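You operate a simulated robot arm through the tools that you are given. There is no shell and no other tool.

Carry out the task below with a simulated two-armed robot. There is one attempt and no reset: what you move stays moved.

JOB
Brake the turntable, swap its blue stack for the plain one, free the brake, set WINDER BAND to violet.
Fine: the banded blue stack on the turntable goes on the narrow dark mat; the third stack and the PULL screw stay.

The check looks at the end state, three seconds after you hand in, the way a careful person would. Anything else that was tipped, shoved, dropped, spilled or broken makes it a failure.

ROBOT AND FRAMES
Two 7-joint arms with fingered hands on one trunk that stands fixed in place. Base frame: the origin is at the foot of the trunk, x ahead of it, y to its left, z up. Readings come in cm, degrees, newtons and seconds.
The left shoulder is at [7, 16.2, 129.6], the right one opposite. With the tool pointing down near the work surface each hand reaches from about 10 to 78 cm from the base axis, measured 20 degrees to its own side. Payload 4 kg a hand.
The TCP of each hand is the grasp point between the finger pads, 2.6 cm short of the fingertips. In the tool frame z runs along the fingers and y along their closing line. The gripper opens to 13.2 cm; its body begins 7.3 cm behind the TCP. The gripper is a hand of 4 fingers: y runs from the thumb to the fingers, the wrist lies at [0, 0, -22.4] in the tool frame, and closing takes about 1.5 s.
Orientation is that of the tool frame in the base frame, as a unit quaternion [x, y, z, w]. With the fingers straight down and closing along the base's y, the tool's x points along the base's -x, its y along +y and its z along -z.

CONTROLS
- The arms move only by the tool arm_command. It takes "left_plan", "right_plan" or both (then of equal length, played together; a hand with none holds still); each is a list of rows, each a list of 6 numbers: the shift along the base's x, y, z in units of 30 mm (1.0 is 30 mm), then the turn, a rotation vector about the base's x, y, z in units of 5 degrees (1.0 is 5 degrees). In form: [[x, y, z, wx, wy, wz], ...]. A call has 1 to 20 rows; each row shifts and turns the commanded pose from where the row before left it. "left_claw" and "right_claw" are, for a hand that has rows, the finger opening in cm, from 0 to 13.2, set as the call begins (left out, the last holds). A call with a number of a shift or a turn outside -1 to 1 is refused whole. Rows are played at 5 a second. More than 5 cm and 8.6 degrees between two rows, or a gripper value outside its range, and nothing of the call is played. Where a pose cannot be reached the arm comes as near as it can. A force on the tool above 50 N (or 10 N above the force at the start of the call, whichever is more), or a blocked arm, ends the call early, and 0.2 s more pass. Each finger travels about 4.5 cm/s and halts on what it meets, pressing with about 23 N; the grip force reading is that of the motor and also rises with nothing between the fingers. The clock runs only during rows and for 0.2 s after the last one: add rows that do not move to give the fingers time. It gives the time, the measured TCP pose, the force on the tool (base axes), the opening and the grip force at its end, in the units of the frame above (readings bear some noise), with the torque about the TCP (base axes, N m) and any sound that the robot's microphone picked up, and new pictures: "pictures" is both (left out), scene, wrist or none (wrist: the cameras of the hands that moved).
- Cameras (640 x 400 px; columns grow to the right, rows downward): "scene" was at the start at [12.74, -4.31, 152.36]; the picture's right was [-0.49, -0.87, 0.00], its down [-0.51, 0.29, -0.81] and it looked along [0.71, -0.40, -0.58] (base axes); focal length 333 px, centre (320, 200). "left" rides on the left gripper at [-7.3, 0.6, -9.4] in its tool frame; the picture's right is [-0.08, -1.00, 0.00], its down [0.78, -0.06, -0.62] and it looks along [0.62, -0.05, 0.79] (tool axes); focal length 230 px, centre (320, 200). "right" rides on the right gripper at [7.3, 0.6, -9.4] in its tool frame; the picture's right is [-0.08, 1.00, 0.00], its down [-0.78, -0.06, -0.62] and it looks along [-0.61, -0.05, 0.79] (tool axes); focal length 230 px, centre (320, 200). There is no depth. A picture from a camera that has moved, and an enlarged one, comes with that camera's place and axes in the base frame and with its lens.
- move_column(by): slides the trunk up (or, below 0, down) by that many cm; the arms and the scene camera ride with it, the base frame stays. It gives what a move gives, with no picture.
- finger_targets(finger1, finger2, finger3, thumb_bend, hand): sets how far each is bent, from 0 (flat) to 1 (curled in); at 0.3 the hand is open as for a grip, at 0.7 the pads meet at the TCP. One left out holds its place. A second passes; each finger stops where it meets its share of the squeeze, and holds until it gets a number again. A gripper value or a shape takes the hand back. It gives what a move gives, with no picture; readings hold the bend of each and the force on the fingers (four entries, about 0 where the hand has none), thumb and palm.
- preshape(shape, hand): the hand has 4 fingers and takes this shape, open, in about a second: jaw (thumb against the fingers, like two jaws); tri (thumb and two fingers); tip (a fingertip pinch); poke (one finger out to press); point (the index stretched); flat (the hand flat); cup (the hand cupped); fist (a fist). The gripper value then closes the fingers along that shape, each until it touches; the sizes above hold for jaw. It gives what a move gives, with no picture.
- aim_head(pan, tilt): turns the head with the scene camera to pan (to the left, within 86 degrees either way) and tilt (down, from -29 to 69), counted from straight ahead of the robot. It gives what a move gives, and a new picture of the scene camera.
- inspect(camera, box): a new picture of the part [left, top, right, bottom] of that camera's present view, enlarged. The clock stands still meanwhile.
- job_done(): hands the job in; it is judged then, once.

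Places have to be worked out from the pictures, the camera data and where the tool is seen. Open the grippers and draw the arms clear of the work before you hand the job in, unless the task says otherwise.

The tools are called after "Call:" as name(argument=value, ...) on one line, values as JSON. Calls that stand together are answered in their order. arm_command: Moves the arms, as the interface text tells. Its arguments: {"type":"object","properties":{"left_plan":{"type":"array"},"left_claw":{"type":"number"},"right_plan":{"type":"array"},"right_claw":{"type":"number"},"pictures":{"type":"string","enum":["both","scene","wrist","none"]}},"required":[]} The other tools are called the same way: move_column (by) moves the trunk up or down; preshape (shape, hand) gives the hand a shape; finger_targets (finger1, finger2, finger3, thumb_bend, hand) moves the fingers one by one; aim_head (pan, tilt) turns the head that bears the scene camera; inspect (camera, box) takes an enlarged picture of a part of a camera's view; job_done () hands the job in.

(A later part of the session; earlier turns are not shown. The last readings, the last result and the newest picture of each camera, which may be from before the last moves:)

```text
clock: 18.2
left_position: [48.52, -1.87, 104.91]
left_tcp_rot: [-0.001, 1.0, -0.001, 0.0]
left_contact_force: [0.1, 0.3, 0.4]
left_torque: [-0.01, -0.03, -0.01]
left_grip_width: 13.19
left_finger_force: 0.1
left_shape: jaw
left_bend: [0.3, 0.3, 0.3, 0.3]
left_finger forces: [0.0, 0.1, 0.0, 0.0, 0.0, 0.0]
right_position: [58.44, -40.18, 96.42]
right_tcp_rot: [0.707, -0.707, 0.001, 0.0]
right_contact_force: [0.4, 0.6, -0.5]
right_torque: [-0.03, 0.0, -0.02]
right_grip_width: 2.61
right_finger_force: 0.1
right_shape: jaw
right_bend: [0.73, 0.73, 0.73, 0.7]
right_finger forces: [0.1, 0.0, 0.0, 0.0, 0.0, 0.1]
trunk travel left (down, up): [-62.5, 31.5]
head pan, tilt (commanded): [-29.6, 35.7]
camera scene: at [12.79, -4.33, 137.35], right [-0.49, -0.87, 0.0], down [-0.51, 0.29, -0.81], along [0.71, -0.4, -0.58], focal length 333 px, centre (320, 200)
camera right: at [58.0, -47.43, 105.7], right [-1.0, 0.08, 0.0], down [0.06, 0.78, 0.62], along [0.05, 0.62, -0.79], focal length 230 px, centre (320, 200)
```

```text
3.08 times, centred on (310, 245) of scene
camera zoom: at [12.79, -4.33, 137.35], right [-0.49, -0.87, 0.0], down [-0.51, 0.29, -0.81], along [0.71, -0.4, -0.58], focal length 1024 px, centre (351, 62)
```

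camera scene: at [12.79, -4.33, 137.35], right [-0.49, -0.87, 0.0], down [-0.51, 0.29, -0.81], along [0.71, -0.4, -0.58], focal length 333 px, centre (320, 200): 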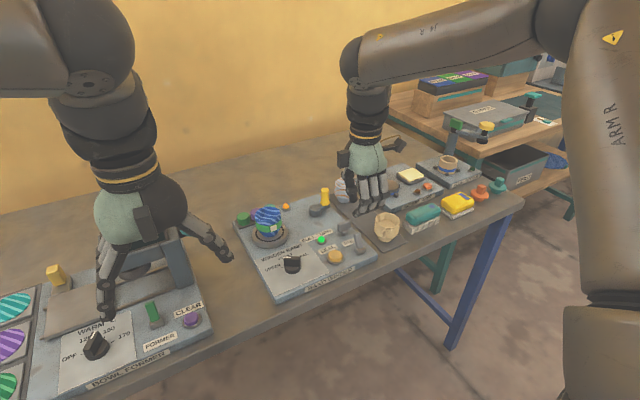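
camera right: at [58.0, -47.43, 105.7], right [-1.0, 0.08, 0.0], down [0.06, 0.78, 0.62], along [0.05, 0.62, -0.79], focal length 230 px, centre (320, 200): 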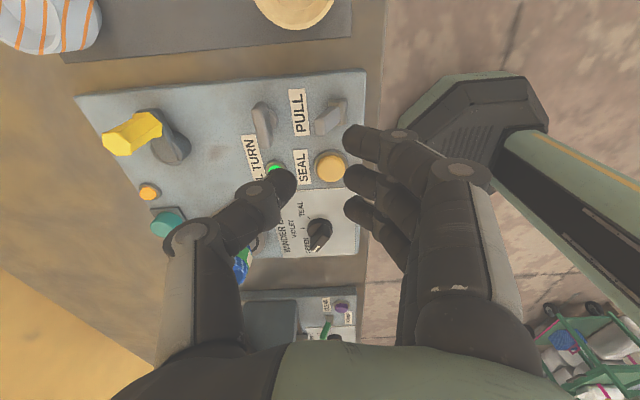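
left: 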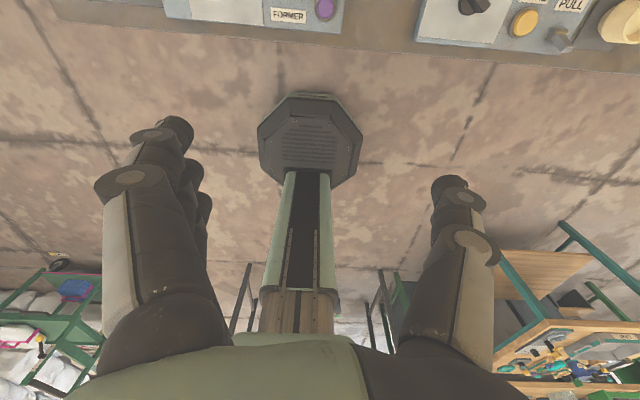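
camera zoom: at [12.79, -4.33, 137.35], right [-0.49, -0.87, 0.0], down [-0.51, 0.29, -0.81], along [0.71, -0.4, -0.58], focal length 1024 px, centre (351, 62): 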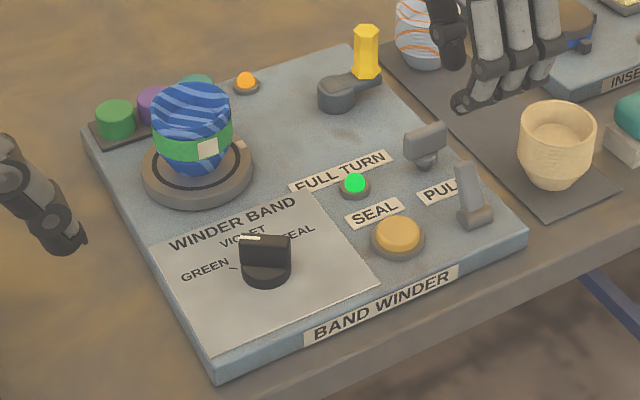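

The lever has flipped to the far side with a click; nothing else changed, so I take this as the brake being on. Now I rotate the right hand back to closing along y, open it and move above the knob area to view the turntable with the wrist camera.

Call:
arm_command(right_plan=[[0, 0, 0.3, 0, 0, -1], [0, 0.1, 0.3, 0, 0, -1], [0, 0.3, 0.3, 0, 0, -1], [0, 0.35, 0.3, 0, 0, -1], [0, 0.35, 0.3, 0, 0, -1], [0, 0.35, 0.3, 0, 0, -1], [0, 0.35, 0.3, 0, 0, -1], [0, 0.35, 0.3, 0, 0, -1], [0, 0.35, 0.3, 0, 0, -1], [0, 0.35, 0.2, 0, 0, -1], [0, 0.35, 0, 0, 0, -1], [0, 0.35, 0, 0, 0, -1], [0, 0.35, 0, 0, 0, -1], [0, 0.35, 0, 0, 0, -1], [0, 0.35, 0, 0, 0, -1], [0, 0.35, 0, 0, 0, -1], [0, 0.35, 0, 0, 0, -1], [0, 0, 0, 0, 0, -1], [0, 0, 0, 0, 0, 0]], right_claw=13.2, pictures="both")

Call:
inspect(camera="right", box=[220, 60, 440, 280])

Call:
inspect(camera="scene", box=[220, 180, 400, 310])

```text
clock: 22.2
left_position: [48.38, -1.72, 104.9]
left_tcp_rot: [-0.001, 1.0, 0.0, 0.0]
left_contact_force: [-0.4, 0.4, 0.0]
left_torque: [-0.02, 0.03, -0.01]
left_grip_width: 13.19
left_finger_force: 0.1
left_shape: jaw
left_bend: [0.3, 0.3, 0.3, 0.3]
left_finger forces: [0.0, 0.0, 0.0, 0.0, 0.0, 0.0]
right_position: [56.28, -25.63, 103.91]
right_tcp_rot: [0.0, 1.0, 0.002, 0.002]
right_contact_force: [0.3, 0.1, -0.5]
right_torque: [0.01, -0.01, 0.0]
right_grip_width: 13.17
right_finger_force: 0.0
right_shape: jaw
right_bend: [0.3, 0.3, 0.3, 0.3]
right_finger forces: [0.1, 0.0, 0.0, 0.0, 0.1, 0.0]
right hand out of reach, approached as far as the arm can: row 11, 13, 14, 15, 16, 17
trunk travel left (down, up): [-62.5, 31.5]
head pan, tilt (commanded): [-29.6, 35.7]
camera scene: at [12.75, -4.29, 137.36], right [-0.49, -0.87, 0.0], down [-0.51, 0.29, -0.81], along [0.71, -0.4, -0.58], focal length 333 px, centre (320, 200)
camera right: at [48.84, -24.96, 113.1], right [0.08, 1.0, 0.0], down [0.78, -0.06, 0.62], along [0.62, -0.05, -0.79], focal length 230 px, centre (320, 200)
```

scene: 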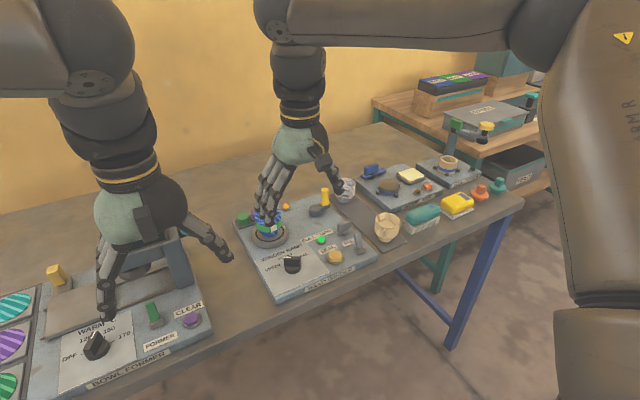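
right: 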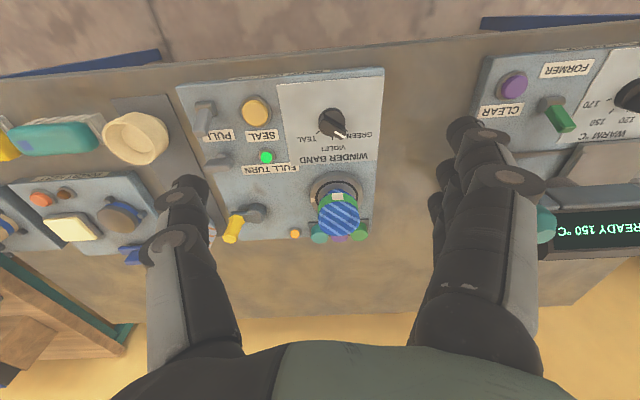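

```text
1.82 times, centred on (330, 170) of right
camera zoom: at [48.84, -24.96, 113.1], right [0.08, 1.0, 0.0], down [0.78, -0.06, 0.62], along [0.62, -0.05, -0.79], focal length 418 px, centre (302, 254)
```

zoom: 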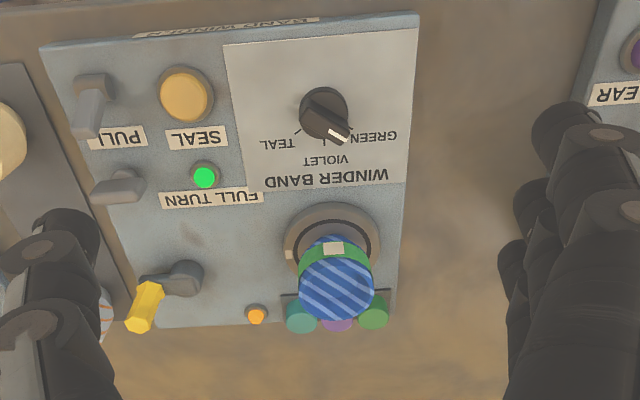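

```text
3.08 times, centred on (310, 245) of scene
camera zoom: at [12.75, -4.29, 137.36], right [-0.49, -0.87, 0.0], down [-0.51, 0.29, -0.81], along [0.71, -0.4, -0.58], focal length 1024 px, centre (351, 62)
```

zoom: 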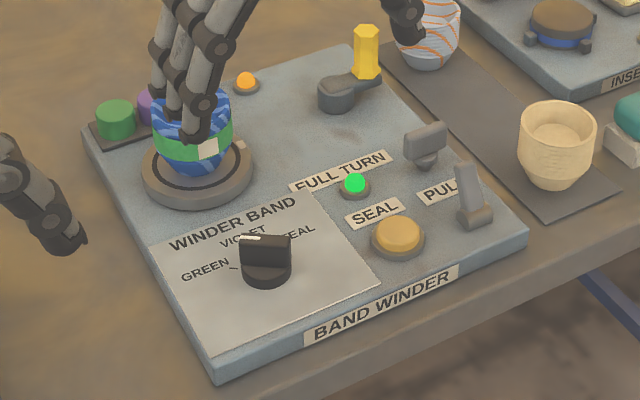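

Blue stack's rim is at about (71.8, -24.0, 88.6), 6 cm across. The arm seems limited when the wrist is above shoulder height, so I raise the trunk 10 cm while the hand then goes down and forward towards the turntable.

Call:
move_column(by=10)

Call:
arm_command(right_plan=[[0, 0, -0.9, 0, 0, 0], [0, 0, -0.9, 0, 0, 0], [0, 0, -0.9, 0, 0, 0], [0, 0, -0.9, 0, 0, 0], [0, 0, -0.9, 0, 0, 0], [0, 0, 0, 0, 0, 0]], right_claw=11, pictures="none")

```text
clock: 23.6
left_position: [48.48, -1.84, 115.09]
left_tcp_rot: [0.0, 1.0, 0.0, 0.0]
left_contact_force: [-0.8, -0.6, -0.2]
left_torque: [0.03, -0.02, 0.0]
left_grip_width: 13.17
left_finger_force: 0.1
left_shape: jaw
left_bend: [0.3, 0.3, 0.3, 0.3]
left_finger forces: [0.1, 0.0, 0.0, 0.0, 0.0, 0.0]
right_position: [56.18, -25.55, 113.8]
right_tcp_rot: [0.0, 1.0, 0.002, 0.001]
right_contact_force: [-0.1, 0.3, -0.3]
right_torque: [0.02, 0.02, -0.01]
right_grip_width: 13.2
right_finger_force: 0.1
right_shape: jaw
right_bend: [0.3, 0.3, 0.3, 0.3]
right_finger forces: [0.0, 0.0, 0.1, 0.1, 0.0, 0.1]
trunk travel left (down, up): [-72.5, 21.5]
head pan, tilt (commanded): [-29.6, 35.7]
```

```text
clock: 25.0
left_position: [48.42, -1.78, 114.96]
left_tcp_rot: [-0.002, 1.0, 0.0, 0.0]
left_contact_force: [0.0, -0.1, -0.4]
left_torque: [-0.05, -0.02, 0.01]
left_grip_width: 13.17
left_finger_force: 0.0
left_shape: jaw
left_bend: [0.3, 0.3, 0.3, 0.3]
left_finger forces: [0.0, 0.0, 0.0, 0.0, 0.0, 0.1]
right_position: [56.15, -25.59, 100.32]
right_tcp_rot: [0.001, 1.0, 0.001, 0.002]
right_contact_force: [-0.5, 0.6, 0.1]
right_torque: [-0.03, 0.0, -0.01]
right_grip_width: 11.01
right_finger_force: 0.0
right_shape: jaw
right_bend: [0.56, 0.56, 0.56, 0.52]
right_finger forces: [0.0, 0.0, 0.1, 0.0, 0.0, 0.1]
trunk travel left (down, up): [-72.5, 21.5]
head pan, tilt (commanded): [-29.6, 35.7]
```

Now the hand is at (56.15, -25.6, 100.3). I go forward over the blue stack to (71.8, -24.0, 94), staying above its rim.

Call:
arm_command(right_plan=[[0.652, 0.066, -0.2625, 0, 0, 0], [0.652, 0.066, -0.2625, 0, 0, 0], [0.652, 0.066, -0.2625, 0, 0, 0], [0.652, 0.066, -0.2625, 0, 0, 0], [0.652, 0.066, -0.2625, 0, 0, 0], [0.652, 0.066, -0.2625, 0, 0, 0], [0.652, 0.066, -0.2625, 0, 0, 0], [0.652, 0.066, -0.2625, 0, 0, 0], [0, 0, 0, 0, 0, 0]], right_claw=11, pictures="both")

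```text
clock: 27.0
left_position: [48.34, -1.97, 114.97]
left_tcp_rot: [-0.001, 1.0, 0.0, 0.0]
left_contact_force: [0.2, 1.2, -0.1]
left_torque: [0.02, 0.02, 0.02]
left_grip_width: 13.2
left_finger_force: 0.0
left_shape: jaw
left_bend: [0.3, 0.3, 0.3, 0.3]
left_finger forces: [0.0, 0.1, 0.0, 0.0, 0.0, 0.1]
right_position: [61.39, -29.56, 96.9]
right_tcp_rot: [0.0, 1.0, 0.004, 0.003]
right_contact_force: [-1.0, 0.6, -0.2]
right_torque: [0.04, 0.0, 0.01]
right_grip_width: 11.0
right_finger_force: 0.1
right_shape: jaw
right_bend: [0.56, 0.56, 0.56, 0.52]
right_finger forces: [0.1, 0.1, 0.1, 0.0, 0.0, 0.0]
right hand out of reach, approached as far as the arm can: row 2, 3, 4, 5, 6, 7, 8
trunk travel left (down, up): [-72.5, 21.5]
head pan, tilt (commanded): [-29.6, 35.7]
camera scene: at [12.74, -4.29, 147.36], right [-0.49, -0.87, 0.0], down [-0.51, 0.29, -0.81], along [0.71, -0.4, -0.58], focal length 333 px, centre (320, 200)
camera right: at [54.13, -28.98, 106.04], right [0.08, 1.0, 0.01], down [0.78, -0.06, 0.62], along [0.62, -0.04, -0.78], focal length 230 px, centre (320, 200)
```

scene: 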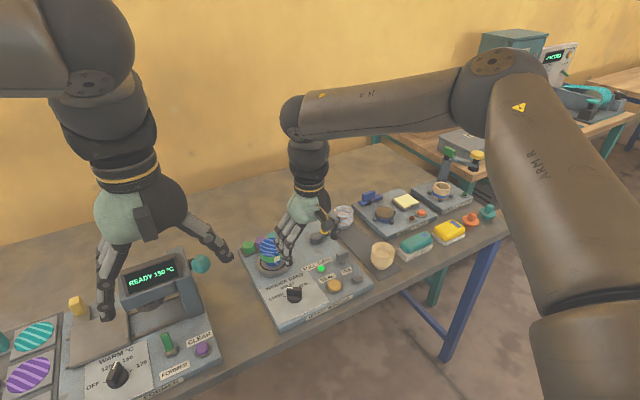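
right: 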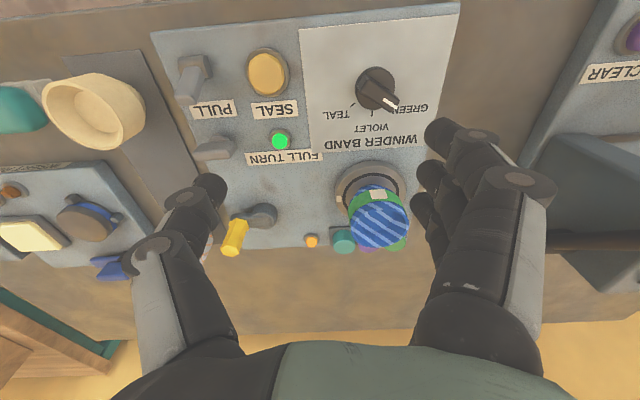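

The elbow has swung into an awkward posture after the 90° turn, so a joint limit seems to block the way. I retreat along a safe high path back toward the start pose to unwind it.

Call:
arm_command(right_plan=[[-0.4, -0.4, 0.5, 0, 0, 0], [-0.8, -0.8, 0.7, 0, 0, 0], [-0.9, -0.9, 0.8, 0, 0, 0], [-0.9, -0.9, 0.9, 0, 0, 0], [-0.9, -0.9, 0.9, 0, 0, 0], [-0.9, -0.9, 0.9, 0, 0, 0], [-0.9, -0.8, 0.9, 0, 0, 0], [-0.9, -0.4, 0.6, 0, 0, 0], [-0.9, 0, 0, 0, 0, 0], [0, 0, 0, 0, 0, 0]], right_claw=13.2, pictures="both")

```text
clock: 29.2
left_position: [48.37, -1.86, 114.99]
left_tcp_rot: [-0.001, 1.0, 0.0, -0.001]
left_contact_force: [1.0, 0.2, -0.2]
left_torque: [0.02, 0.02, 0.0]
left_grip_width: 13.17
left_finger_force: 0.1
left_shape: jaw
left_bend: [0.3, 0.3, 0.3, 0.3]
left_finger forces: [0.0, 0.0, 0.0, 0.1, 0.0, 0.1]
right_position: [39.02, -47.68, 115.48]
right_tcp_rot: [0.0, 1.0, 0.002, 0.001]
right_contact_force: [0.3, -0.4, -0.2]
right_torque: [-0.01, 0.02, 0.0]
right_grip_width: 13.19
right_finger_force: 0.1
right_shape: jaw
right_bend: [0.3, 0.3, 0.3, 0.3]
right_finger forces: [0.0, 0.0, 0.0, 0.0, 0.0, 0.0]
trunk travel left (down, up): [-72.5, 21.5]
head pan, tilt (commanded): [-29.6, 35.7]
camera scene: at [12.82, -4.29, 147.35], right [-0.49, -0.87, 0.0], down [-0.51, 0.29, -0.81], along [0.71, -0.4, -0.58], focal length 333 px, centre (320, 200)
camera right: at [31.61, -47.04, 124.66], right [0.08, 1.0, 0.0], down [0.78, -0.06, 0.62], along [0.62, -0.05, -0.79], focal length 230 px, centre (320, 200)
```

scene: 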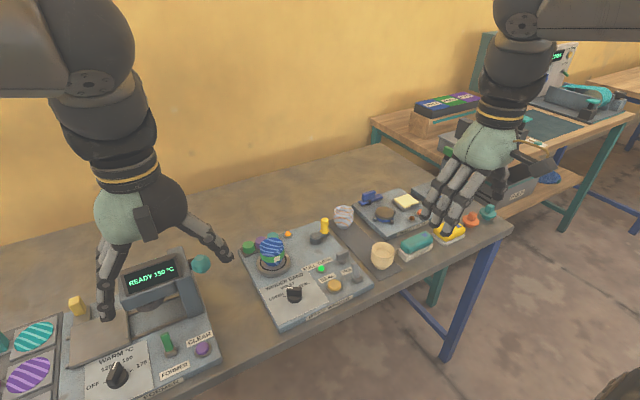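
right: 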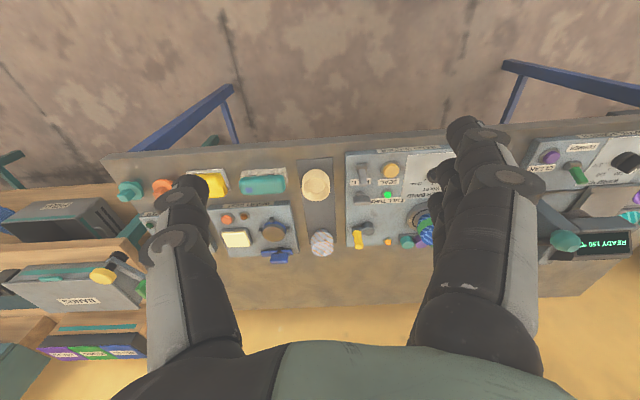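

The arm is back in its starting posture. I re-approach the turntable from here with a 15° forward tilt of the hand (less wrist bend, more reach), first to about (60, -28, 104).

Call:
arm_command(right_plan=[[0.875, 0.82, -0.3, 0, -1, 0], [0.875, 0.82, -0.48, 0, -1, 0], [0.875, 0.82, -0.48, 0, -1, 0], [0.875, 0.82, -0.48, 0, 0, 0], [0.875, 0.82, -0.48, 0, 0, 0], [0.875, 0.82, -0.48, 0, 0, 0], [0.875, 0.82, -0.48, 0, 0, 0], [0.875, 0.82, -0.48, 0, 0, 0], [0, 0, 0, 0, 0, 0]], right_claw=11, pictures="both")

```text
clock: 31.2
left_position: [48.33, -1.92, 115.08]
left_tcp_rot: [0.0, 1.0, 0.0, 0.0]
left_contact_force: [-0.1, 0.4, -0.5]
left_torque: [0.0, 0.04, -0.01]
left_grip_width: 13.19
left_finger_force: 0.1
left_shape: jaw
left_bend: [0.3, 0.3, 0.3, 0.3]
left_finger forces: [0.0, 0.0, 0.0, 0.1, 0.0, 0.1]
right_position: [59.93, -27.97, 104.45]
right_tcp_rot: [0.0, 0.991, 0.002, 0.132]
right_contact_force: [0.0, 0.3, -0.2]
right_torque: [0.01, 0.01, 0.01]
right_grip_width: 11.03
right_finger_force: 0.0
right_shape: jaw
right_bend: [0.56, 0.56, 0.56, 0.52]
right_finger forces: [0.0, 0.0, 0.0, 0.0, 0.0, 0.1]
trunk travel left (down, up): [-72.5, 21.5]
head pan, tilt (commanded): [-29.6, 35.7]
camera scene: at [12.64, -4.39, 147.37], right [-0.49, -0.87, 0.0], down [-0.51, 0.29, -0.81], along [0.71, -0.4, -0.58], focal length 333 px, centre (320, 200)
camera right: at [50.44, -27.36, 111.49], right [0.07, 1.0, 0.02], down [0.6, -0.06, 0.8], along [0.8, -0.04, -0.6], focal length 230 px, centre (320, 200)
```

scene: 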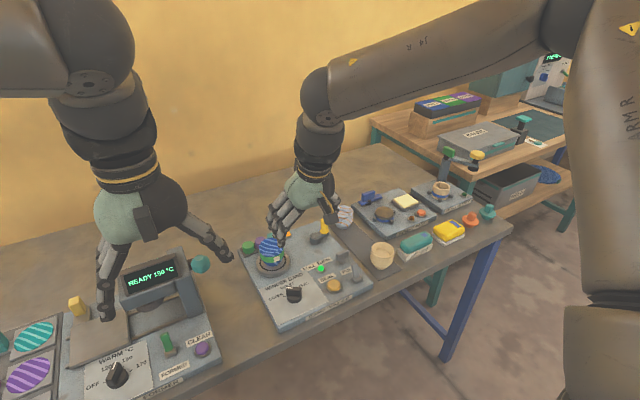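
right: 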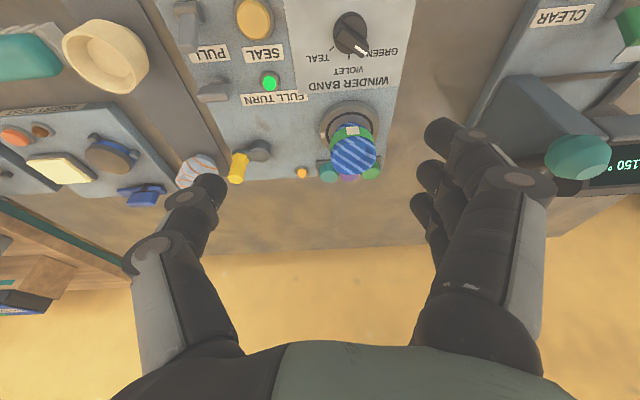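

Reached with the tilt. Next to above the blue stack at (71.8, -24.0, 95).

Call:
arm_command(right_plan=[[0.66, 0.22, -0.525, 0, 0, 0], [0.66, 0.22, -0.525, 0, 0, 0], [0.66, 0.22, -0.525, 0, 0, 0], [0.66, 0.22, -0.525, 0, 0, 0], [0.66, 0.22, -0.525, 0, 0, 0], [0.66, 0.22, -0.525, 0, 0, 0], [0, 0, 0, 0, 0, 0]], right_claw=11, pictures="both")

```text
clock: 32.8
left_position: [48.44, -1.82, 115.01]
left_tcp_rot: [-0.001, 1.0, 0.0, 0.0]
left_contact_force: [0.1, 0.3, 0.2]
left_torque: [0.01, 0.03, 0.02]
left_grip_width: 13.18
left_finger_force: 0.1
left_shape: jaw
left_bend: [0.3, 0.3, 0.3, 0.3]
left_finger forces: [0.1, 0.0, 0.0, 0.1, 0.0, 0.0]
right_position: [67.11, -26.7, 97.52]
right_tcp_rot: [0.0, 0.991, 0.002, 0.134]
right_contact_force: [0.8, -0.1, -0.6]
right_torque: [-0.01, 0.02, 0.01]
right_grip_width: 11.02
right_finger_force: 0.0
right_shape: jaw
right_bend: [0.56, 0.56, 0.56, 0.52]
right_finger forces: [0.0, 0.0, 0.0, 0.1, 0.1, 0.1]
right hand out of reach, approached as far as the arm can: row 4, 5, 6
trunk travel left (down, up): [-72.5, 21.5]
head pan, tilt (commanded): [-29.6, 35.7]
camera scene: at [12.76, -4.3, 147.36], right [-0.49, -0.87, 0.0], down [-0.51, 0.29, -0.81], along [0.71, -0.4, -0.58], focal length 333 px, centre (320, 200)
camera right: at [57.56, -26.12, 104.36], right [0.07, 1.0, 0.02], down [0.59, -0.06, 0.8], along [0.8, -0.04, -0.6], focal length 230 px, centre (320, 200)
```

scene: 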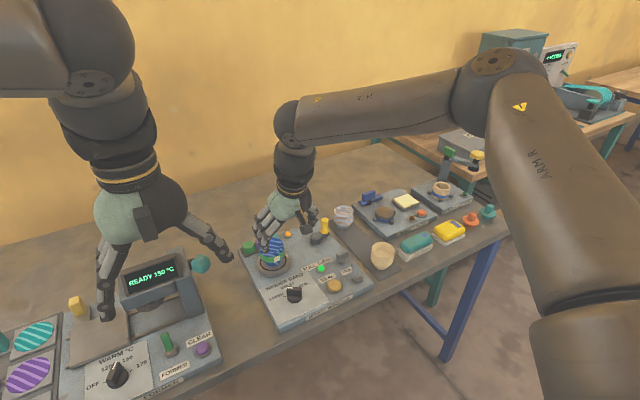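
right: 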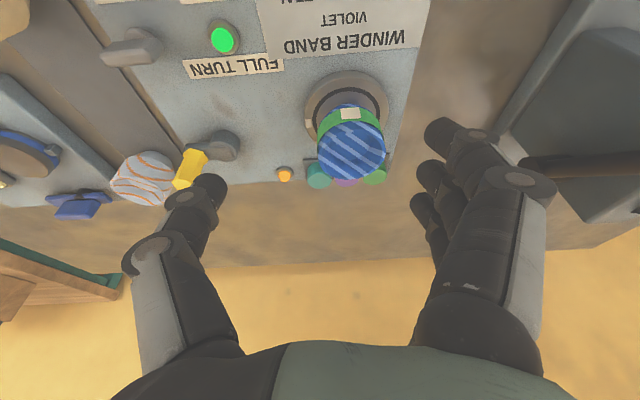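

The limit depends on how high the wrist is relative to the shoulder (the elbow has to rise too much), so a higher trunk should help. I raise the trunk 12 cm and come down and forward again.

Call:
move_column(by=12)

Call:
arm_command(right_plan=[[0, 0, -0.9, 0, 0, 0], [0, 0, -0.9, 0, 0, 0], [0, 0, -0.9, 0, 0, 0], [0, 0, -0.9, 0, 0, 0], [0.26, 0.15, -0.4, 0, 0, 0], [0.26, 0.15, -0.2, 0, 0, 0], [0.26, 0.15, -0.1, 0, 0, 0], [0.26, 0.15, 0, 0, 0, 0], [0.26, 0.15, 0, 0, 0, 0], [0.26, 0.15, 0, 0, 0, 0], [0, 0, 0, 0, 0, 0]], right_claw=11, pictures="both")

```text
clock: 34.3
left_position: [48.37, -1.76, 127.06]
left_tcp_rot: [-0.001, 1.0, 0.001, 0.0]
left_contact_force: [0.0, -0.1, -0.4]
left_torque: [0.02, -0.02, -0.04]
left_grip_width: 13.17
left_finger_force: 0.1
left_shape: jaw
left_bend: [0.3, 0.3, 0.3, 0.3]
left_finger forces: [0.1, 0.1, 0.0, 0.0, 0.0, 0.0]
right_position: [66.98, -26.63, 109.35]
right_tcp_rot: [0.0, 0.991, 0.001, 0.132]
right_contact_force: [-0.2, 0.0, 0.7]
right_torque: [0.0, -0.02, -0.01]
right_grip_width: 11.03
right_finger_force: 0.1
right_shape: jaw
right_bend: [0.56, 0.56, 0.56, 0.52]
right_finger forces: [0.0, 0.0, 0.0, 0.1, 0.0, 0.0]
trunk travel left (down, up): [-84.5, 9.5]
head pan, tilt (commanded): [-29.6, 35.7]
```

```text
clock: 36.7
left_position: [48.34, -1.84, 126.96]
left_tcp_rot: [-0.001, 1.0, 0.0, 0.0]
left_contact_force: [-0.8, -0.6, -0.4]
left_torque: [0.03, -0.01, 0.01]
left_grip_width: 13.18
left_finger_force: 0.1
left_shape: jaw
left_bend: [0.3, 0.3, 0.3, 0.3]
left_finger forces: [0.0, 0.0, 0.0, 0.1, 0.0, 0.0]
right_position: [64.62, -28.59, 102.42]
right_tcp_rot: [0.0, 0.991, 0.003, 0.133]
right_contact_force: [0.6, 0.3, -0.1]
right_torque: [0.01, 0.0, -0.02]
right_grip_width: 11.03
right_finger_force: 0.1
right_shape: jaw
right_bend: [0.56, 0.56, 0.56, 0.52]
right_finger forces: [0.0, 0.1, 0.1, 0.0, 0.1, 0.0]
right hand out of reach, approached as far as the arm can: row 1, 2, 3, 4, 5, 6, 7, 8, 9, 10
trunk travel left (down, up): [-84.5, 9.5]
head pan, tilt (commanded): [-29.6, 35.7]
camera scene: at [12.76, -4.3, 159.36], right [-0.49, -0.87, 0.0], down [-0.51, 0.29, -0.81], along [0.71, -0.4, -0.58], focal length 333 px, centre (320, 200)
camera right: at [55.03, -28.15, 109.41], right [0.07, 1.0, 0.03], down [0.59, -0.06, 0.8], along [0.8, -0.04, -0.6], focal length 230 px, centre (320, 200)
```

scene: 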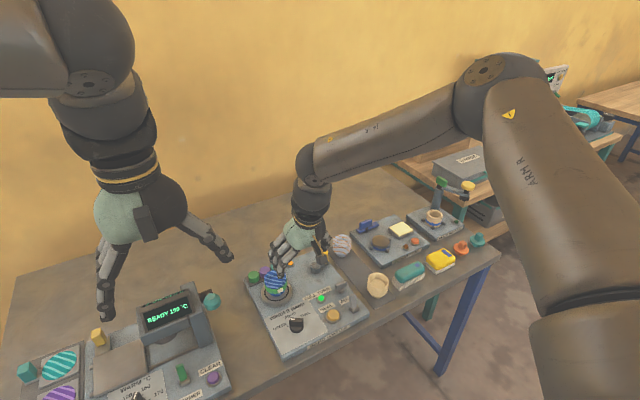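
right: 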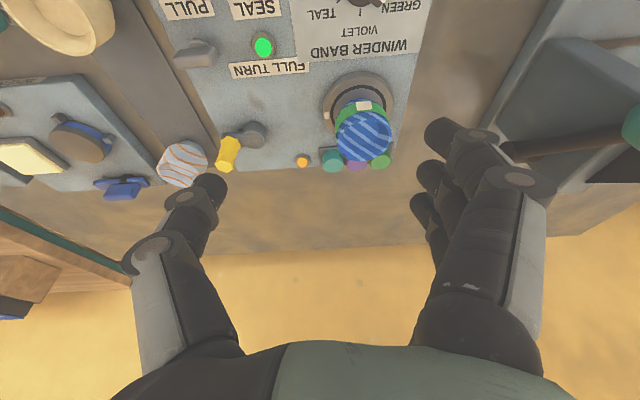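

The wrist stops about 55 cm from the shoulder even with the elbow still well bent, so a roll-type joint is at its limit for this hand yaw. I test, high above everything, whether yawing the hand +20° lets it go further forward.

Call:
arm_command(right_plan=[[0, 0, 0, 0, 0, 1], [0, 0, 0, 0, 0, 1], [0, 0, 0, 0, 0, 1], [0, 0, 0, 0, 0, 1], [0.3, 0.15, 0, 0, 0, 0], [0.3, 0.15, 0, 0, 0, 0], [0.3, 0.15, 0, 0, 0, 0], [0.3, 0.15, 0, 0, 0, 0], [0, 0, 0, 0, 0, 0]], pictures="none")

```text
clock: 38.7
left_position: [48.39, -1.85, 126.94]
left_tcp_rot: [-0.001, 1.0, 0.001, 0.0]
left_contact_force: [0.0, -0.3, 0.2]
left_torque: [-0.02, 0.01, -0.02]
left_grip_width: 13.19
left_finger_force: 0.0
left_shape: jaw
left_bend: [0.3, 0.3, 0.3, 0.3]
left_finger forces: [0.0, 0.0, 0.1, 0.0, 0.0, 0.1]
right_position: [66.2, -27.9, 103.71]
right_tcp_rot: [-0.172, 0.976, 0.026, 0.131]
right_contact_force: [0.6, 0.5, -0.4]
right_torque: [-0.03, -0.01, 0.02]
right_grip_width: 11.02
right_finger_force: 0.1
right_shape: jaw
right_bend: [0.56, 0.56, 0.56, 0.52]
right_finger forces: [0.0, 0.1, 0.0, 0.0, 0.1, 0.1]
right hand out of reach, approached as far as the arm can: row 6, 7, 8
trunk travel left (down, up): [-84.5, 9.5]
head pan, tilt (commanded): [-29.6, 35.7]
```

+20° yaw gave a slight gain. I test the other direction (yaw to -20°) for comparison, still high above everything.

Call:
arm_command(right_plan=[[-0.5, 0, 0, 0, 0, -1], [0, 0, 0, 0, 0, -1], [0, 0, 0, 0, 0, -1], [0, 0, 0, 0, 0, -1], [0, 0, 0, 0, 0, -1], [0, 0, 0, 0, 0, -1], [0, 0, 0, 0, 0, -1], [0, 0, 0, 0, 0, -1], [0.3, 0.1, 0, 0, 0, 0], [0.3, 0.1, 0, 0, 0, 0], [0.3, 0.1, 0, 0, 0, 0], [0.3, 0.1, 0, 0, 0, 0], [0.3, 0.1, 0, 0, 0, 0], [0, 0, 0, 0, 0, 0]], pictures="none")

```text
clock: 41.7
left_position: [48.39, -1.74, 126.98]
left_tcp_rot: [0.0, 1.0, 0.0, 0.0]
left_contact_force: [0.8, 0.3, -0.1]
left_torque: [-0.01, 0.0, 0.04]
left_grip_width: 13.21
left_finger_force: 0.0
left_shape: jaw
left_bend: [0.3, 0.3, 0.3, 0.3]
left_finger forces: [0.0, 0.0, 0.0, 0.0, 0.0, 0.0]
right_position: [65.08, -29.28, 106.24]
right_tcp_rot: [0.171, 0.976, -0.02, 0.132]
right_contact_force: [-0.3, -0.7, -0.7]
right_torque: [-0.02, 0.03, -0.03]
right_grip_width: 11.03
right_finger_force: 0.1
right_shape: jaw
right_bend: [0.56, 0.56, 0.56, 0.52]
right_finger forces: [0.0, 0.0, 0.1, 0.0, 0.0, 0.0]
right hand out of reach, approached as far as the arm can: row 6, 7, 8, 9, 10, 11, 12, 13
trunk travel left (down, up): [-84.5, 9.5]
head pan, tilt (commanded): [-29.6, 35.7]
```

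Positive yaw is marginally better, so yaw is not the main limit. I go back, undo yaw and tilt, and try the approach low (z 93) with the trunk high, as the stated reach is for near the work surface.

Call:
arm_command(right_plan=[[-0.9, -0.5, 0, 0, 0, 1], [-0.9, -0.5, 0, 0, 0, 1], [-0.9, -0.5, 0, 0, 0, 1], [-0.9, -0.5, 0, 0, 0, 1], [-0.9, -0.5, 0, 0, 1, 0], [-0.9, -0.5, 0, 0, 1, 0], [-0.9, -0.5, 0, 0, 1, 0], [0, 0, -0.88, 0, 0, 0], [0, 0, -0.88, 0, 0, 0], [0, 0, -0.88, 0, 0, 0], [0, 0, -0.88, 0, 0, 0], [0, 0, -0.88, 0, 0, 0], [0, 0, 0, 0, 0, 0]], right_claw=11, pictures="scene")

```text
clock: 44.5
left_position: [48.31, -1.75, 126.95]
left_tcp_rot: [0.0, 1.0, -0.001, 0.0]
left_contact_force: [-0.7, -0.8, 0.4]
left_torque: [0.0, -0.02, 0.03]
left_grip_width: 13.18
left_finger_force: 0.1
left_shape: jaw
left_bend: [0.3, 0.3, 0.3, 0.3]
left_finger forces: [0.0, 0.0, 0.0, 0.1, 0.0, 0.0]
right_position: [46.24, -39.84, 93.0]
right_tcp_rot: [0.0, 1.0, 0.001, 0.002]
right_contact_force: [-0.5, -0.1, -0.3]
right_torque: [-0.04, -0.03, -0.01]
right_grip_width: 11.02
right_finger_force: 0.0
right_shape: jaw
right_bend: [0.56, 0.56, 0.56, 0.52]
right_finger forces: [0.0, 0.0, 0.0, 0.0, 0.0, 0.0]
trunk travel left (down, up): [-84.5, 9.5]
head pan, tilt (commanded): [-29.6, 35.7]
camera scene: at [12.68, -4.3, 159.37], right [-0.49, -0.87, 0.0], down [-0.51, 0.29, -0.81], along [0.71, -0.4, -0.58], focal length 333 px, centre (320, 200)
```

scene: 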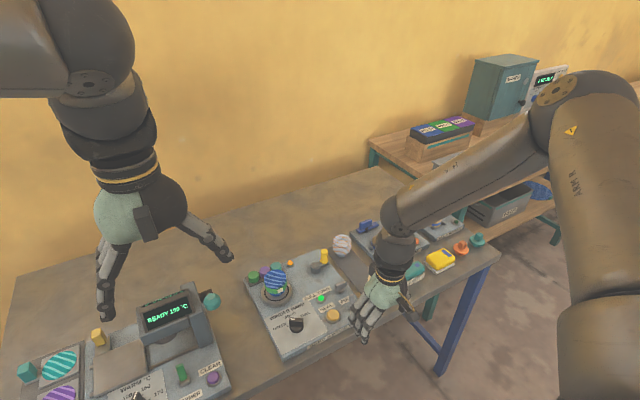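

Now forward at z 93 toward (71.8, -24), fingertips at about 90.4, above the stack rim (88.6).

Call:
arm_command(right_plan=[[0.85, 0.53, 0.1, 0, 0, 0], [0.85, 0.53, 0, 0, 0, 0], [0.85, 0.53, 0, 0, 0, 0], [0.85, 0.53, 0, 0, 0, 0], [0.85, 0.53, 0, 0, 0, 0], [0.85, 0.53, 0, 0, 0, 0], [0.85, 0.53, 0, 0, 0, 0], [0.85, 0.53, 0, 0, 0, 0], [0.85, 0.53, 0, 0, 0, 0], [0.85, 0.53, 0, 0, 0, 0], [0, 0, 0, 0, 0, 0]], right_claw=11, pictures="scene")

```text
clock: 46.9
left_position: [48.37, -1.7, 127.01]
left_tcp_rot: [0.0, 1.0, 0.0, 0.001]
left_contact_force: [0.7, 0.3, -0.1]
left_torque: [-0.01, 0.02, 0.0]
left_grip_width: 13.17
left_finger_force: 0.0
left_shape: jaw
left_bend: [0.3, 0.3, 0.3, 0.3]
left_finger forces: [0.1, 0.0, 0.1, 0.1, 0.1, 0.0]
right_position: [59.31, -30.41, 102.85]
right_tcp_rot: [0.0, 1.0, 0.002, 0.003]
right_contact_force: [-0.4, -0.8, 0.9]
right_torque: [0.02, -0.01, 0.01]
right_grip_width: 11.0
right_finger_force: 0.1
right_shape: jaw
right_bend: [0.56, 0.56, 0.56, 0.52]
right_finger forces: [0.0, 0.0, 0.0, 0.0, 0.0, 0.0]
right hand out of reach, approached as far as the arm can: row 3, 4, 5, 6, 7, 8, 9, 10
trunk travel left (down, up): [-84.5, 9.5]
head pan, tilt (commanded): [-29.6, 35.7]
camera scene: at [12.76, -4.31, 159.36], right [-0.49, -0.87, 0.0], down [-0.51, 0.29, -0.81], along [0.71, -0.4, -0.58], focal length 333 px, centre (320, 200)
```

scene: 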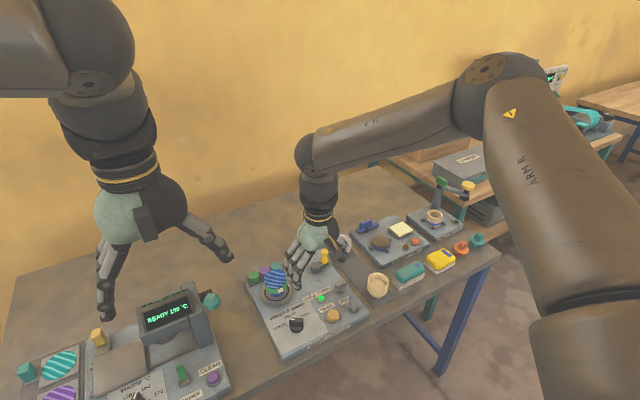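

The hand slid up on a limit again. The elbow stays at one spot, so perhaps the shoulder can't swing further inward; I test reach to the right side, above the cream stack (59, -50) at z about 96.

Call:
arm_command(right_plan=[[-0.8, -0.8, 0, 0, 0, 0], [-0.8, -0.9, -0.3, 0, 0, 0], [-0.8, -0.9, -0.5, 0, 0, 0], [-0.5, -0.9, -0.5, 0, 0, 0], [0, -0.9, -0.5, 0, 0, 0], [0.6, -0.8, -0.4, 0, 0, 0], [0.8, -0.5, 0, 0, 0, 0], [0.8, -0.3, 0, 0, 0, 0], [0.8, -0.2, 0, 0, 0, 0], [0, 0, 0, 0, 0, 0]], right_claw=11, pictures="scene")

```text
clock: 49.1
left_position: [48.29, -1.89, 127.03]
left_tcp_rot: [0.001, 1.0, 0.0, 0.0]
left_contact_force: [-0.6, -0.1, 0.4]
left_torque: [0.01, 0.02, 0.0]
left_grip_width: 13.2
left_finger_force: 0.1
left_shape: jaw
left_bend: [0.3, 0.3, 0.3, 0.3]
left_finger forces: [0.0, 0.1, 0.0, 0.1, 0.0, 0.1]
right_position: [58.61, -49.13, 97.02]
right_tcp_rot: [-0.001, 1.0, 0.003, 0.003]
right_contact_force: [-0.3, -0.4, 0.9]
right_torque: [0.02, 0.02, -0.01]
right_grip_width: 11.03
right_finger_force: 0.0
right_shape: jaw
right_bend: [0.56, 0.56, 0.56, 0.52]
right_finger forces: [0.0, 0.0, 0.1, 0.0, 0.0, 0.1]
right hand out of reach, approached as far as the arm can: row 9
trunk travel left (down, up): [-84.5, 9.5]
head pan, tilt (commanded): [-29.6, 35.7]
camera scene: at [12.66, -4.42, 159.36], right [-0.49, -0.87, 0.0], down [-0.51, 0.29, -0.81], along [0.71, -0.4, -0.58], focal length 333 px, centre (320, 200)
```

scene: 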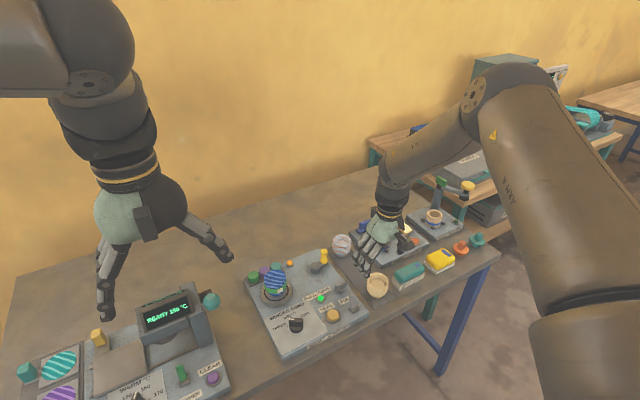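

The reach is larger to the right than inward, so leaning the hand forward more is the way to reach the turntable. I retreat, lean the hand forward by 35° and raise it before lowering the trunk.

Call:
arm_command(right_plan=[[-0.6, 0.43, 0.9, 0, 0, 0], [-0.6, 0.43, 0.9, 0, -1, 0], [-0.6, 0.43, 0.9, 0, -1, 0], [-0.6, 0.43, 0.9, 0, -1, 0], [-0.6, 0.43, 0.9, 0, -1, 0], [-0.6, 0.43, 0.9, 0, -1, 0], [-0.6, 0.43, 0.9, 0, -1, 0], [0, 0, 0.4, 0, -1, 0], [0, 0, 0, 0, 0, 0]], right_claw=11, pictures="none")

Call:
move_column(by=-20)

```text
clock: 51.1
left_position: [48.47, -1.73, 126.99]
left_tcp_rot: [-0.001, 1.0, 0.0, -0.001]
left_contact_force: [0.2, -0.6, 0.0]
left_torque: [0.02, 0.05, 0.01]
left_grip_width: 13.16
left_finger_force: 0.0
left_shape: jaw
left_bend: [0.3, 0.3, 0.3, 0.3]
left_finger forces: [0.1, 0.0, 0.0, 0.0, 0.0, 0.0]
right_position: [46.06, -39.74, 117.24]
right_tcp_rot: [-0.002, 0.953, 0.002, 0.304]
right_contact_force: [0.2, 0.3, -0.5]
right_torque: [0.01, 0.0, -0.01]
right_grip_width: 11.02
right_finger_force: 0.0
right_shape: jaw
right_bend: [0.56, 0.56, 0.56, 0.52]
right_finger forces: [0.0, 0.0, 0.0, 0.0, 0.0, 0.0]
trunk travel left (down, up): [-84.5, 9.5]
head pan, tilt (commanded): [-29.6, 35.7]
```

```text
clock: 53.2
left_position: [48.39, -1.84, 107.02]
left_tcp_rot: [-0.001, 1.0, 0.001, -0.001]
left_contact_force: [0.1, 0.2, -0.2]
left_torque: [-0.01, 0.01, 0.01]
left_grip_width: 13.19
left_finger_force: 0.0
left_shape: jaw
left_bend: [0.3, 0.3, 0.3, 0.3]
left_finger forces: [0.0, 0.0, 0.1, 0.0, 0.0, 0.1]
right_position: [45.98, -39.74, 97.39]
right_tcp_rot: [-0.001, 0.953, 0.001, 0.304]
right_contact_force: [0.2, -0.6, 0.2]
right_torque: [0.01, -0.04, 0.02]
right_grip_width: 11.02
right_finger_force: 0.0
right_shape: jaw
right_bend: [0.56, 0.56, 0.56, 0.52]
right_finger forces: [0.0, 0.0, 0.1, 0.0, 0.0, 0.0]
trunk travel left (down, up): [-64.5, 29.5]
head pan, tilt (commanded): [-29.6, 35.7]
```

Trunk at -13, hand leaning 35° at (46, -39.7, 97.4). I move forward over the turntable at z about 95.

Call:
arm_command(right_plan=[[0.86, 0.523, -0.08, 0, 0, 0], [0.86, 0.523, -0.08, 0, 0, 0], [0.86, 0.523, -0.08, 0, 0, 0], [0.86, 0.523, -0.08, 0, 0, 0], [0.86, 0.523, -0.08, 0, 0, 0], [0.86, 0.523, -0.08, 0, 0, 0], [0.86, 0.523, -0.08, 0, 0, 0], [0.86, 0.523, -0.08, 0, 0, 0], [0.86, 0.523, -0.08, 0, 0, 0], [0.86, 0.523, -0.08, 0, 0, 0], [0, 0, 0, 0, 0, 0]], right_claw=11, pictures="both")

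```text
clock: 55.6
left_position: [48.47, -1.92, 106.99]
left_tcp_rot: [0.0, 1.0, 0.001, -0.001]
left_contact_force: [0.7, -0.3, 0.2]
left_torque: [-0.03, -0.03, 0.05]
left_grip_width: 13.16
left_finger_force: 0.0
left_shape: jaw
left_bend: [0.3, 0.3, 0.3, 0.3]
left_finger forces: [0.0, 0.0, 0.0, 0.1, 0.1, 0.0]
right_position: [71.62, -23.97, 95.12]
right_tcp_rot: [-0.001, 0.953, 0.002, 0.303]
right_contact_force: [0.3, 0.5, 0.0]
right_torque: [0.01, -0.04, 0.02]
right_grip_width: 11.01
right_finger_force: 0.0
right_shape: jaw
right_bend: [0.56, 0.56, 0.56, 0.52]
right_finger forces: [0.0, 0.0, 0.0, 0.0, 0.1, 0.0]
trunk travel left (down, up): [-64.5, 29.5]
head pan, tilt (commanded): [-29.6, 35.7]
camera scene: at [12.65, -4.29, 139.37], right [-0.49, -0.87, 0.0], down [-0.51, 0.29, -0.81], along [0.71, -0.4, -0.58], focal length 333 px, centre (320, 200)
camera right: at [60.21, -23.45, 98.4], right [0.06, 1.0, 0.05], down [0.28, -0.06, 0.96], along [0.96, -0.04, -0.29], focal length 230 px, centre (320, 200)
```

scene: 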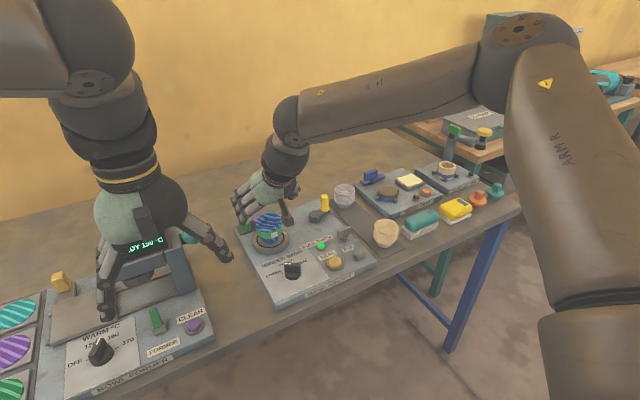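
right: 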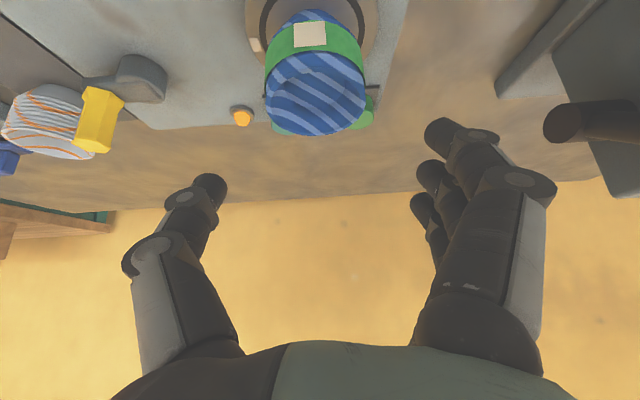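

The hand hovers over the turntable with 35° lean. I zoom the wrist camera on the blue stack to fix its position accurately.

Call:
inspect(camera="right", box=[220, 0, 420, 150])

Call:
inspect(camera="scene", box=[215, 170, 345, 290])

```text
2.67 times, centred on (320, 75) of right
camera zoom: at [60.21, -23.45, 98.4], right [0.06, 1.0, 0.05], down [0.28, -0.06, 0.96], along [0.96, -0.04, -0.29], focal length 614 px, centre (320, 533)
```

zoom: 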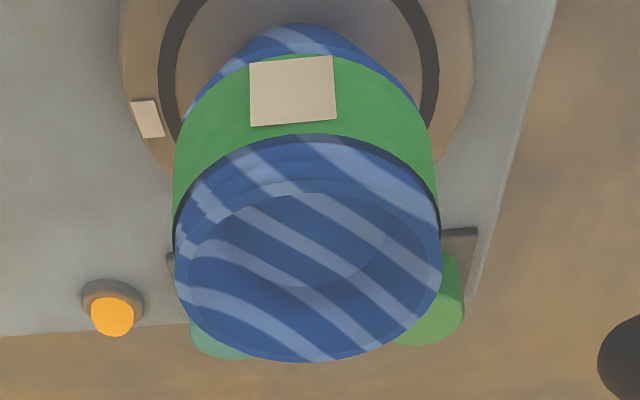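

```text
3.33 times, centred on (280, 230) of scene
camera zoom: at [12.65, -4.29, 139.37], right [-0.49, -0.87, 0.0], down [-0.51, 0.29, -0.81], along [0.71, -0.4, -0.58], focal length 1109 px, centre (453, 100)
```

zoom: 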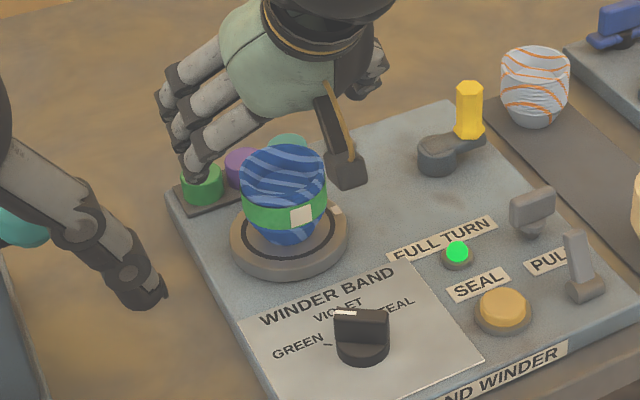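

Stack rim centre confirmed at about (71.4, -24.0, 88.4). I descend to TCP z ≈ 88 with the fingers open to 11 cm straddling it.

Call:
arm_command(right_plan=[[-0.02, 0, -0.6, 0, 0, 0], [-0.02, 0, -0.6, 0, 0, 0], [-0.02, 0, -0.6, 0, 0, 0], [-0.01, 0, -0.57, 0, 0, 0], [0, 0, 0, 0, 0, 0]], right_claw=11, pictures="both")

Call:
inspect(camera="scene", box=[215, 170, 345, 290])

```text
clock: 56.9
left_position: [48.38, -1.69, 107.03]
left_tcp_rot: [-0.001, 1.0, 0.0, 0.0]
left_contact_force: [0.2, 0.4, 0.6]
left_torque: [0.03, 0.03, 0.01]
left_grip_width: 13.17
left_finger_force: 0.0
left_shape: jaw
left_bend: [0.3, 0.3, 0.3, 0.3]
left_finger forces: [0.1, 0.0, 0.0, 0.0, 0.1, 0.1]
right_position: [71.36, -24.12, 88.05]
right_tcp_rot: [-0.001, 0.953, 0.003, 0.302]
right_contact_force: [0.4, 0.1, 0.3]
right_torque: [-0.04, -0.02, 0.01]
right_grip_width: 11.02
right_finger_force: 0.1
right_shape: jaw
right_bend: [0.56, 0.56, 0.56, 0.52]
right_finger forces: [0.0, 0.0, 0.0, 0.0, 0.0, 0.0]
trunk travel left (down, up): [-64.5, 29.5]
head pan, tilt (commanded): [-29.6, 35.7]
camera scene: at [12.71, -4.27, 139.36], right [-0.49, -0.87, 0.0], down [-0.51, 0.29, -0.81], along [0.71, -0.4, -0.58], focal length 333 px, centre (320, 200)
camera right: at [59.92, -23.67, 91.32], right [0.06, 1.0, 0.05], down [0.28, -0.06, 0.96], along [0.96, -0.04, -0.29], focal length 230 px, centre (320, 200)
```

scene: 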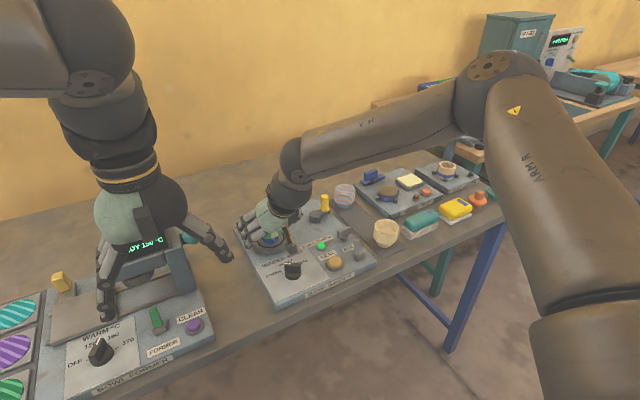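
right: 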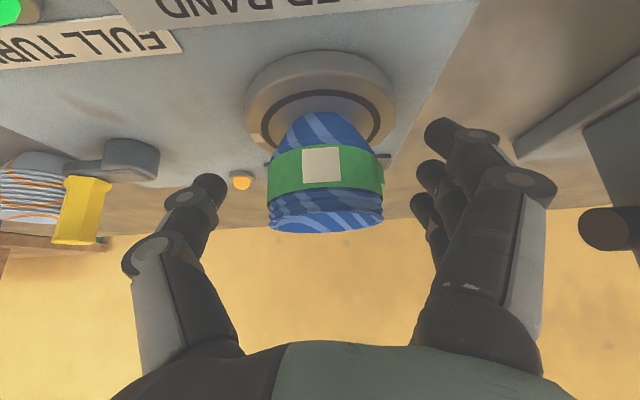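

```text
3.33 times, centred on (280, 230) of scene
camera zoom: at [12.71, -4.27, 139.36], right [-0.49, -0.87, 0.0], down [-0.51, 0.29, -0.81], along [0.71, -0.4, -0.58], focal length 1109 px, centre (453, 100)
```

zoom: 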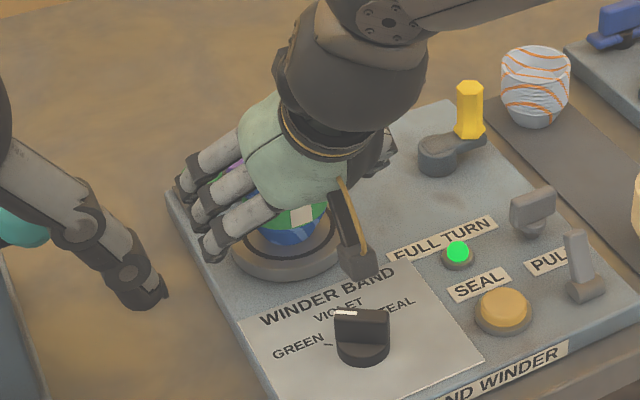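

The stack sits centred between thumb and fingers. I close on it gently without moving.

Call:
arm_command(right_plan=[[0, 0, 0, 0, 0, 0], [0, 0, 0, 0, 0, 0], [0, 0, 0, 0, 0, 0], [0, 0, 0, 0, 0, 0], [0, 0, 0, 0, 0, 0], [0, 0, 0, 0, 0, 0], [0, 0, 0, 0, 0, 0], [0, 0, 0, 0, 0, 0]], right_claw=5, pictures="both")

```text
clock: 58.6
left_position: [48.46, -1.65, 106.89]
left_tcp_rot: [-0.001, 1.0, 0.001, 0.0]
left_contact_force: [-0.3, -0.8, 0.4]
left_torque: [0.0, -0.04, 0.02]
left_grip_width: 13.18
left_finger_force: 0.0
left_shape: jaw
left_bend: [0.3, 0.3, 0.3, 0.3]
left_finger forces: [0.1, 0.1, 0.0, 0.0, 0.0, 0.0]
right_position: [71.3, -24.3, 88.17]
right_tcp_rot: [-0.001, 0.953, 0.003, 0.304]
right_contact_force: [0.8, 0.2, 1.8]
right_torque: [0.0, -0.02, 0.02]
right_grip_width: 4.86
right_finger_force: 22.4
right_shape: jaw
right_bend: [0.73, 0.73, 0.74, 0.7]
right_finger forces: [7.7, 6.9, 5.8, 0.0, 19.8, 0.1]
trunk travel left (down, up): [-64.5, 29.5]
head pan, tilt (commanded): [-29.6, 35.7]
camera scene: at [12.75, -4.29, 139.36], right [-0.49, -0.87, 0.0], down [-0.51, 0.29, -0.81], along [0.71, -0.4, -0.58], focal length 333 px, centre (320, 200)
camera right: at [59.94, -23.68, 91.32], right [0.06, 1.0, 0.05], down [0.28, -0.06, 0.96], along [0.96, -0.04, -0.29], focal length 230 px, centre (320, 200)
```

scene: 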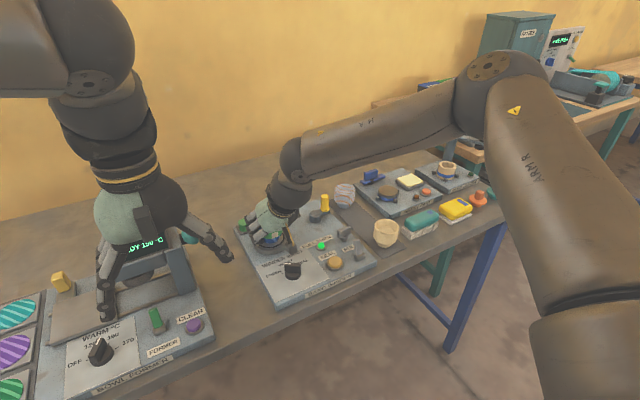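
right: 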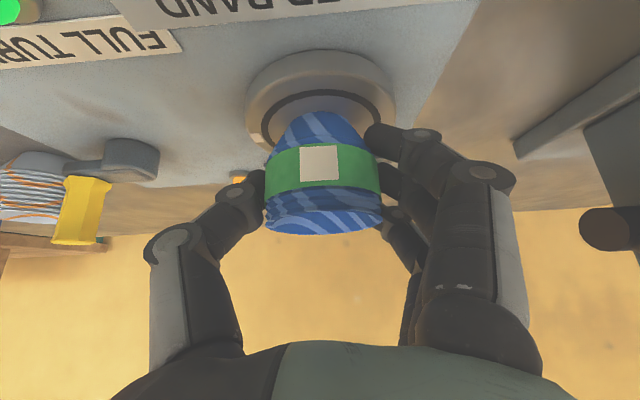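

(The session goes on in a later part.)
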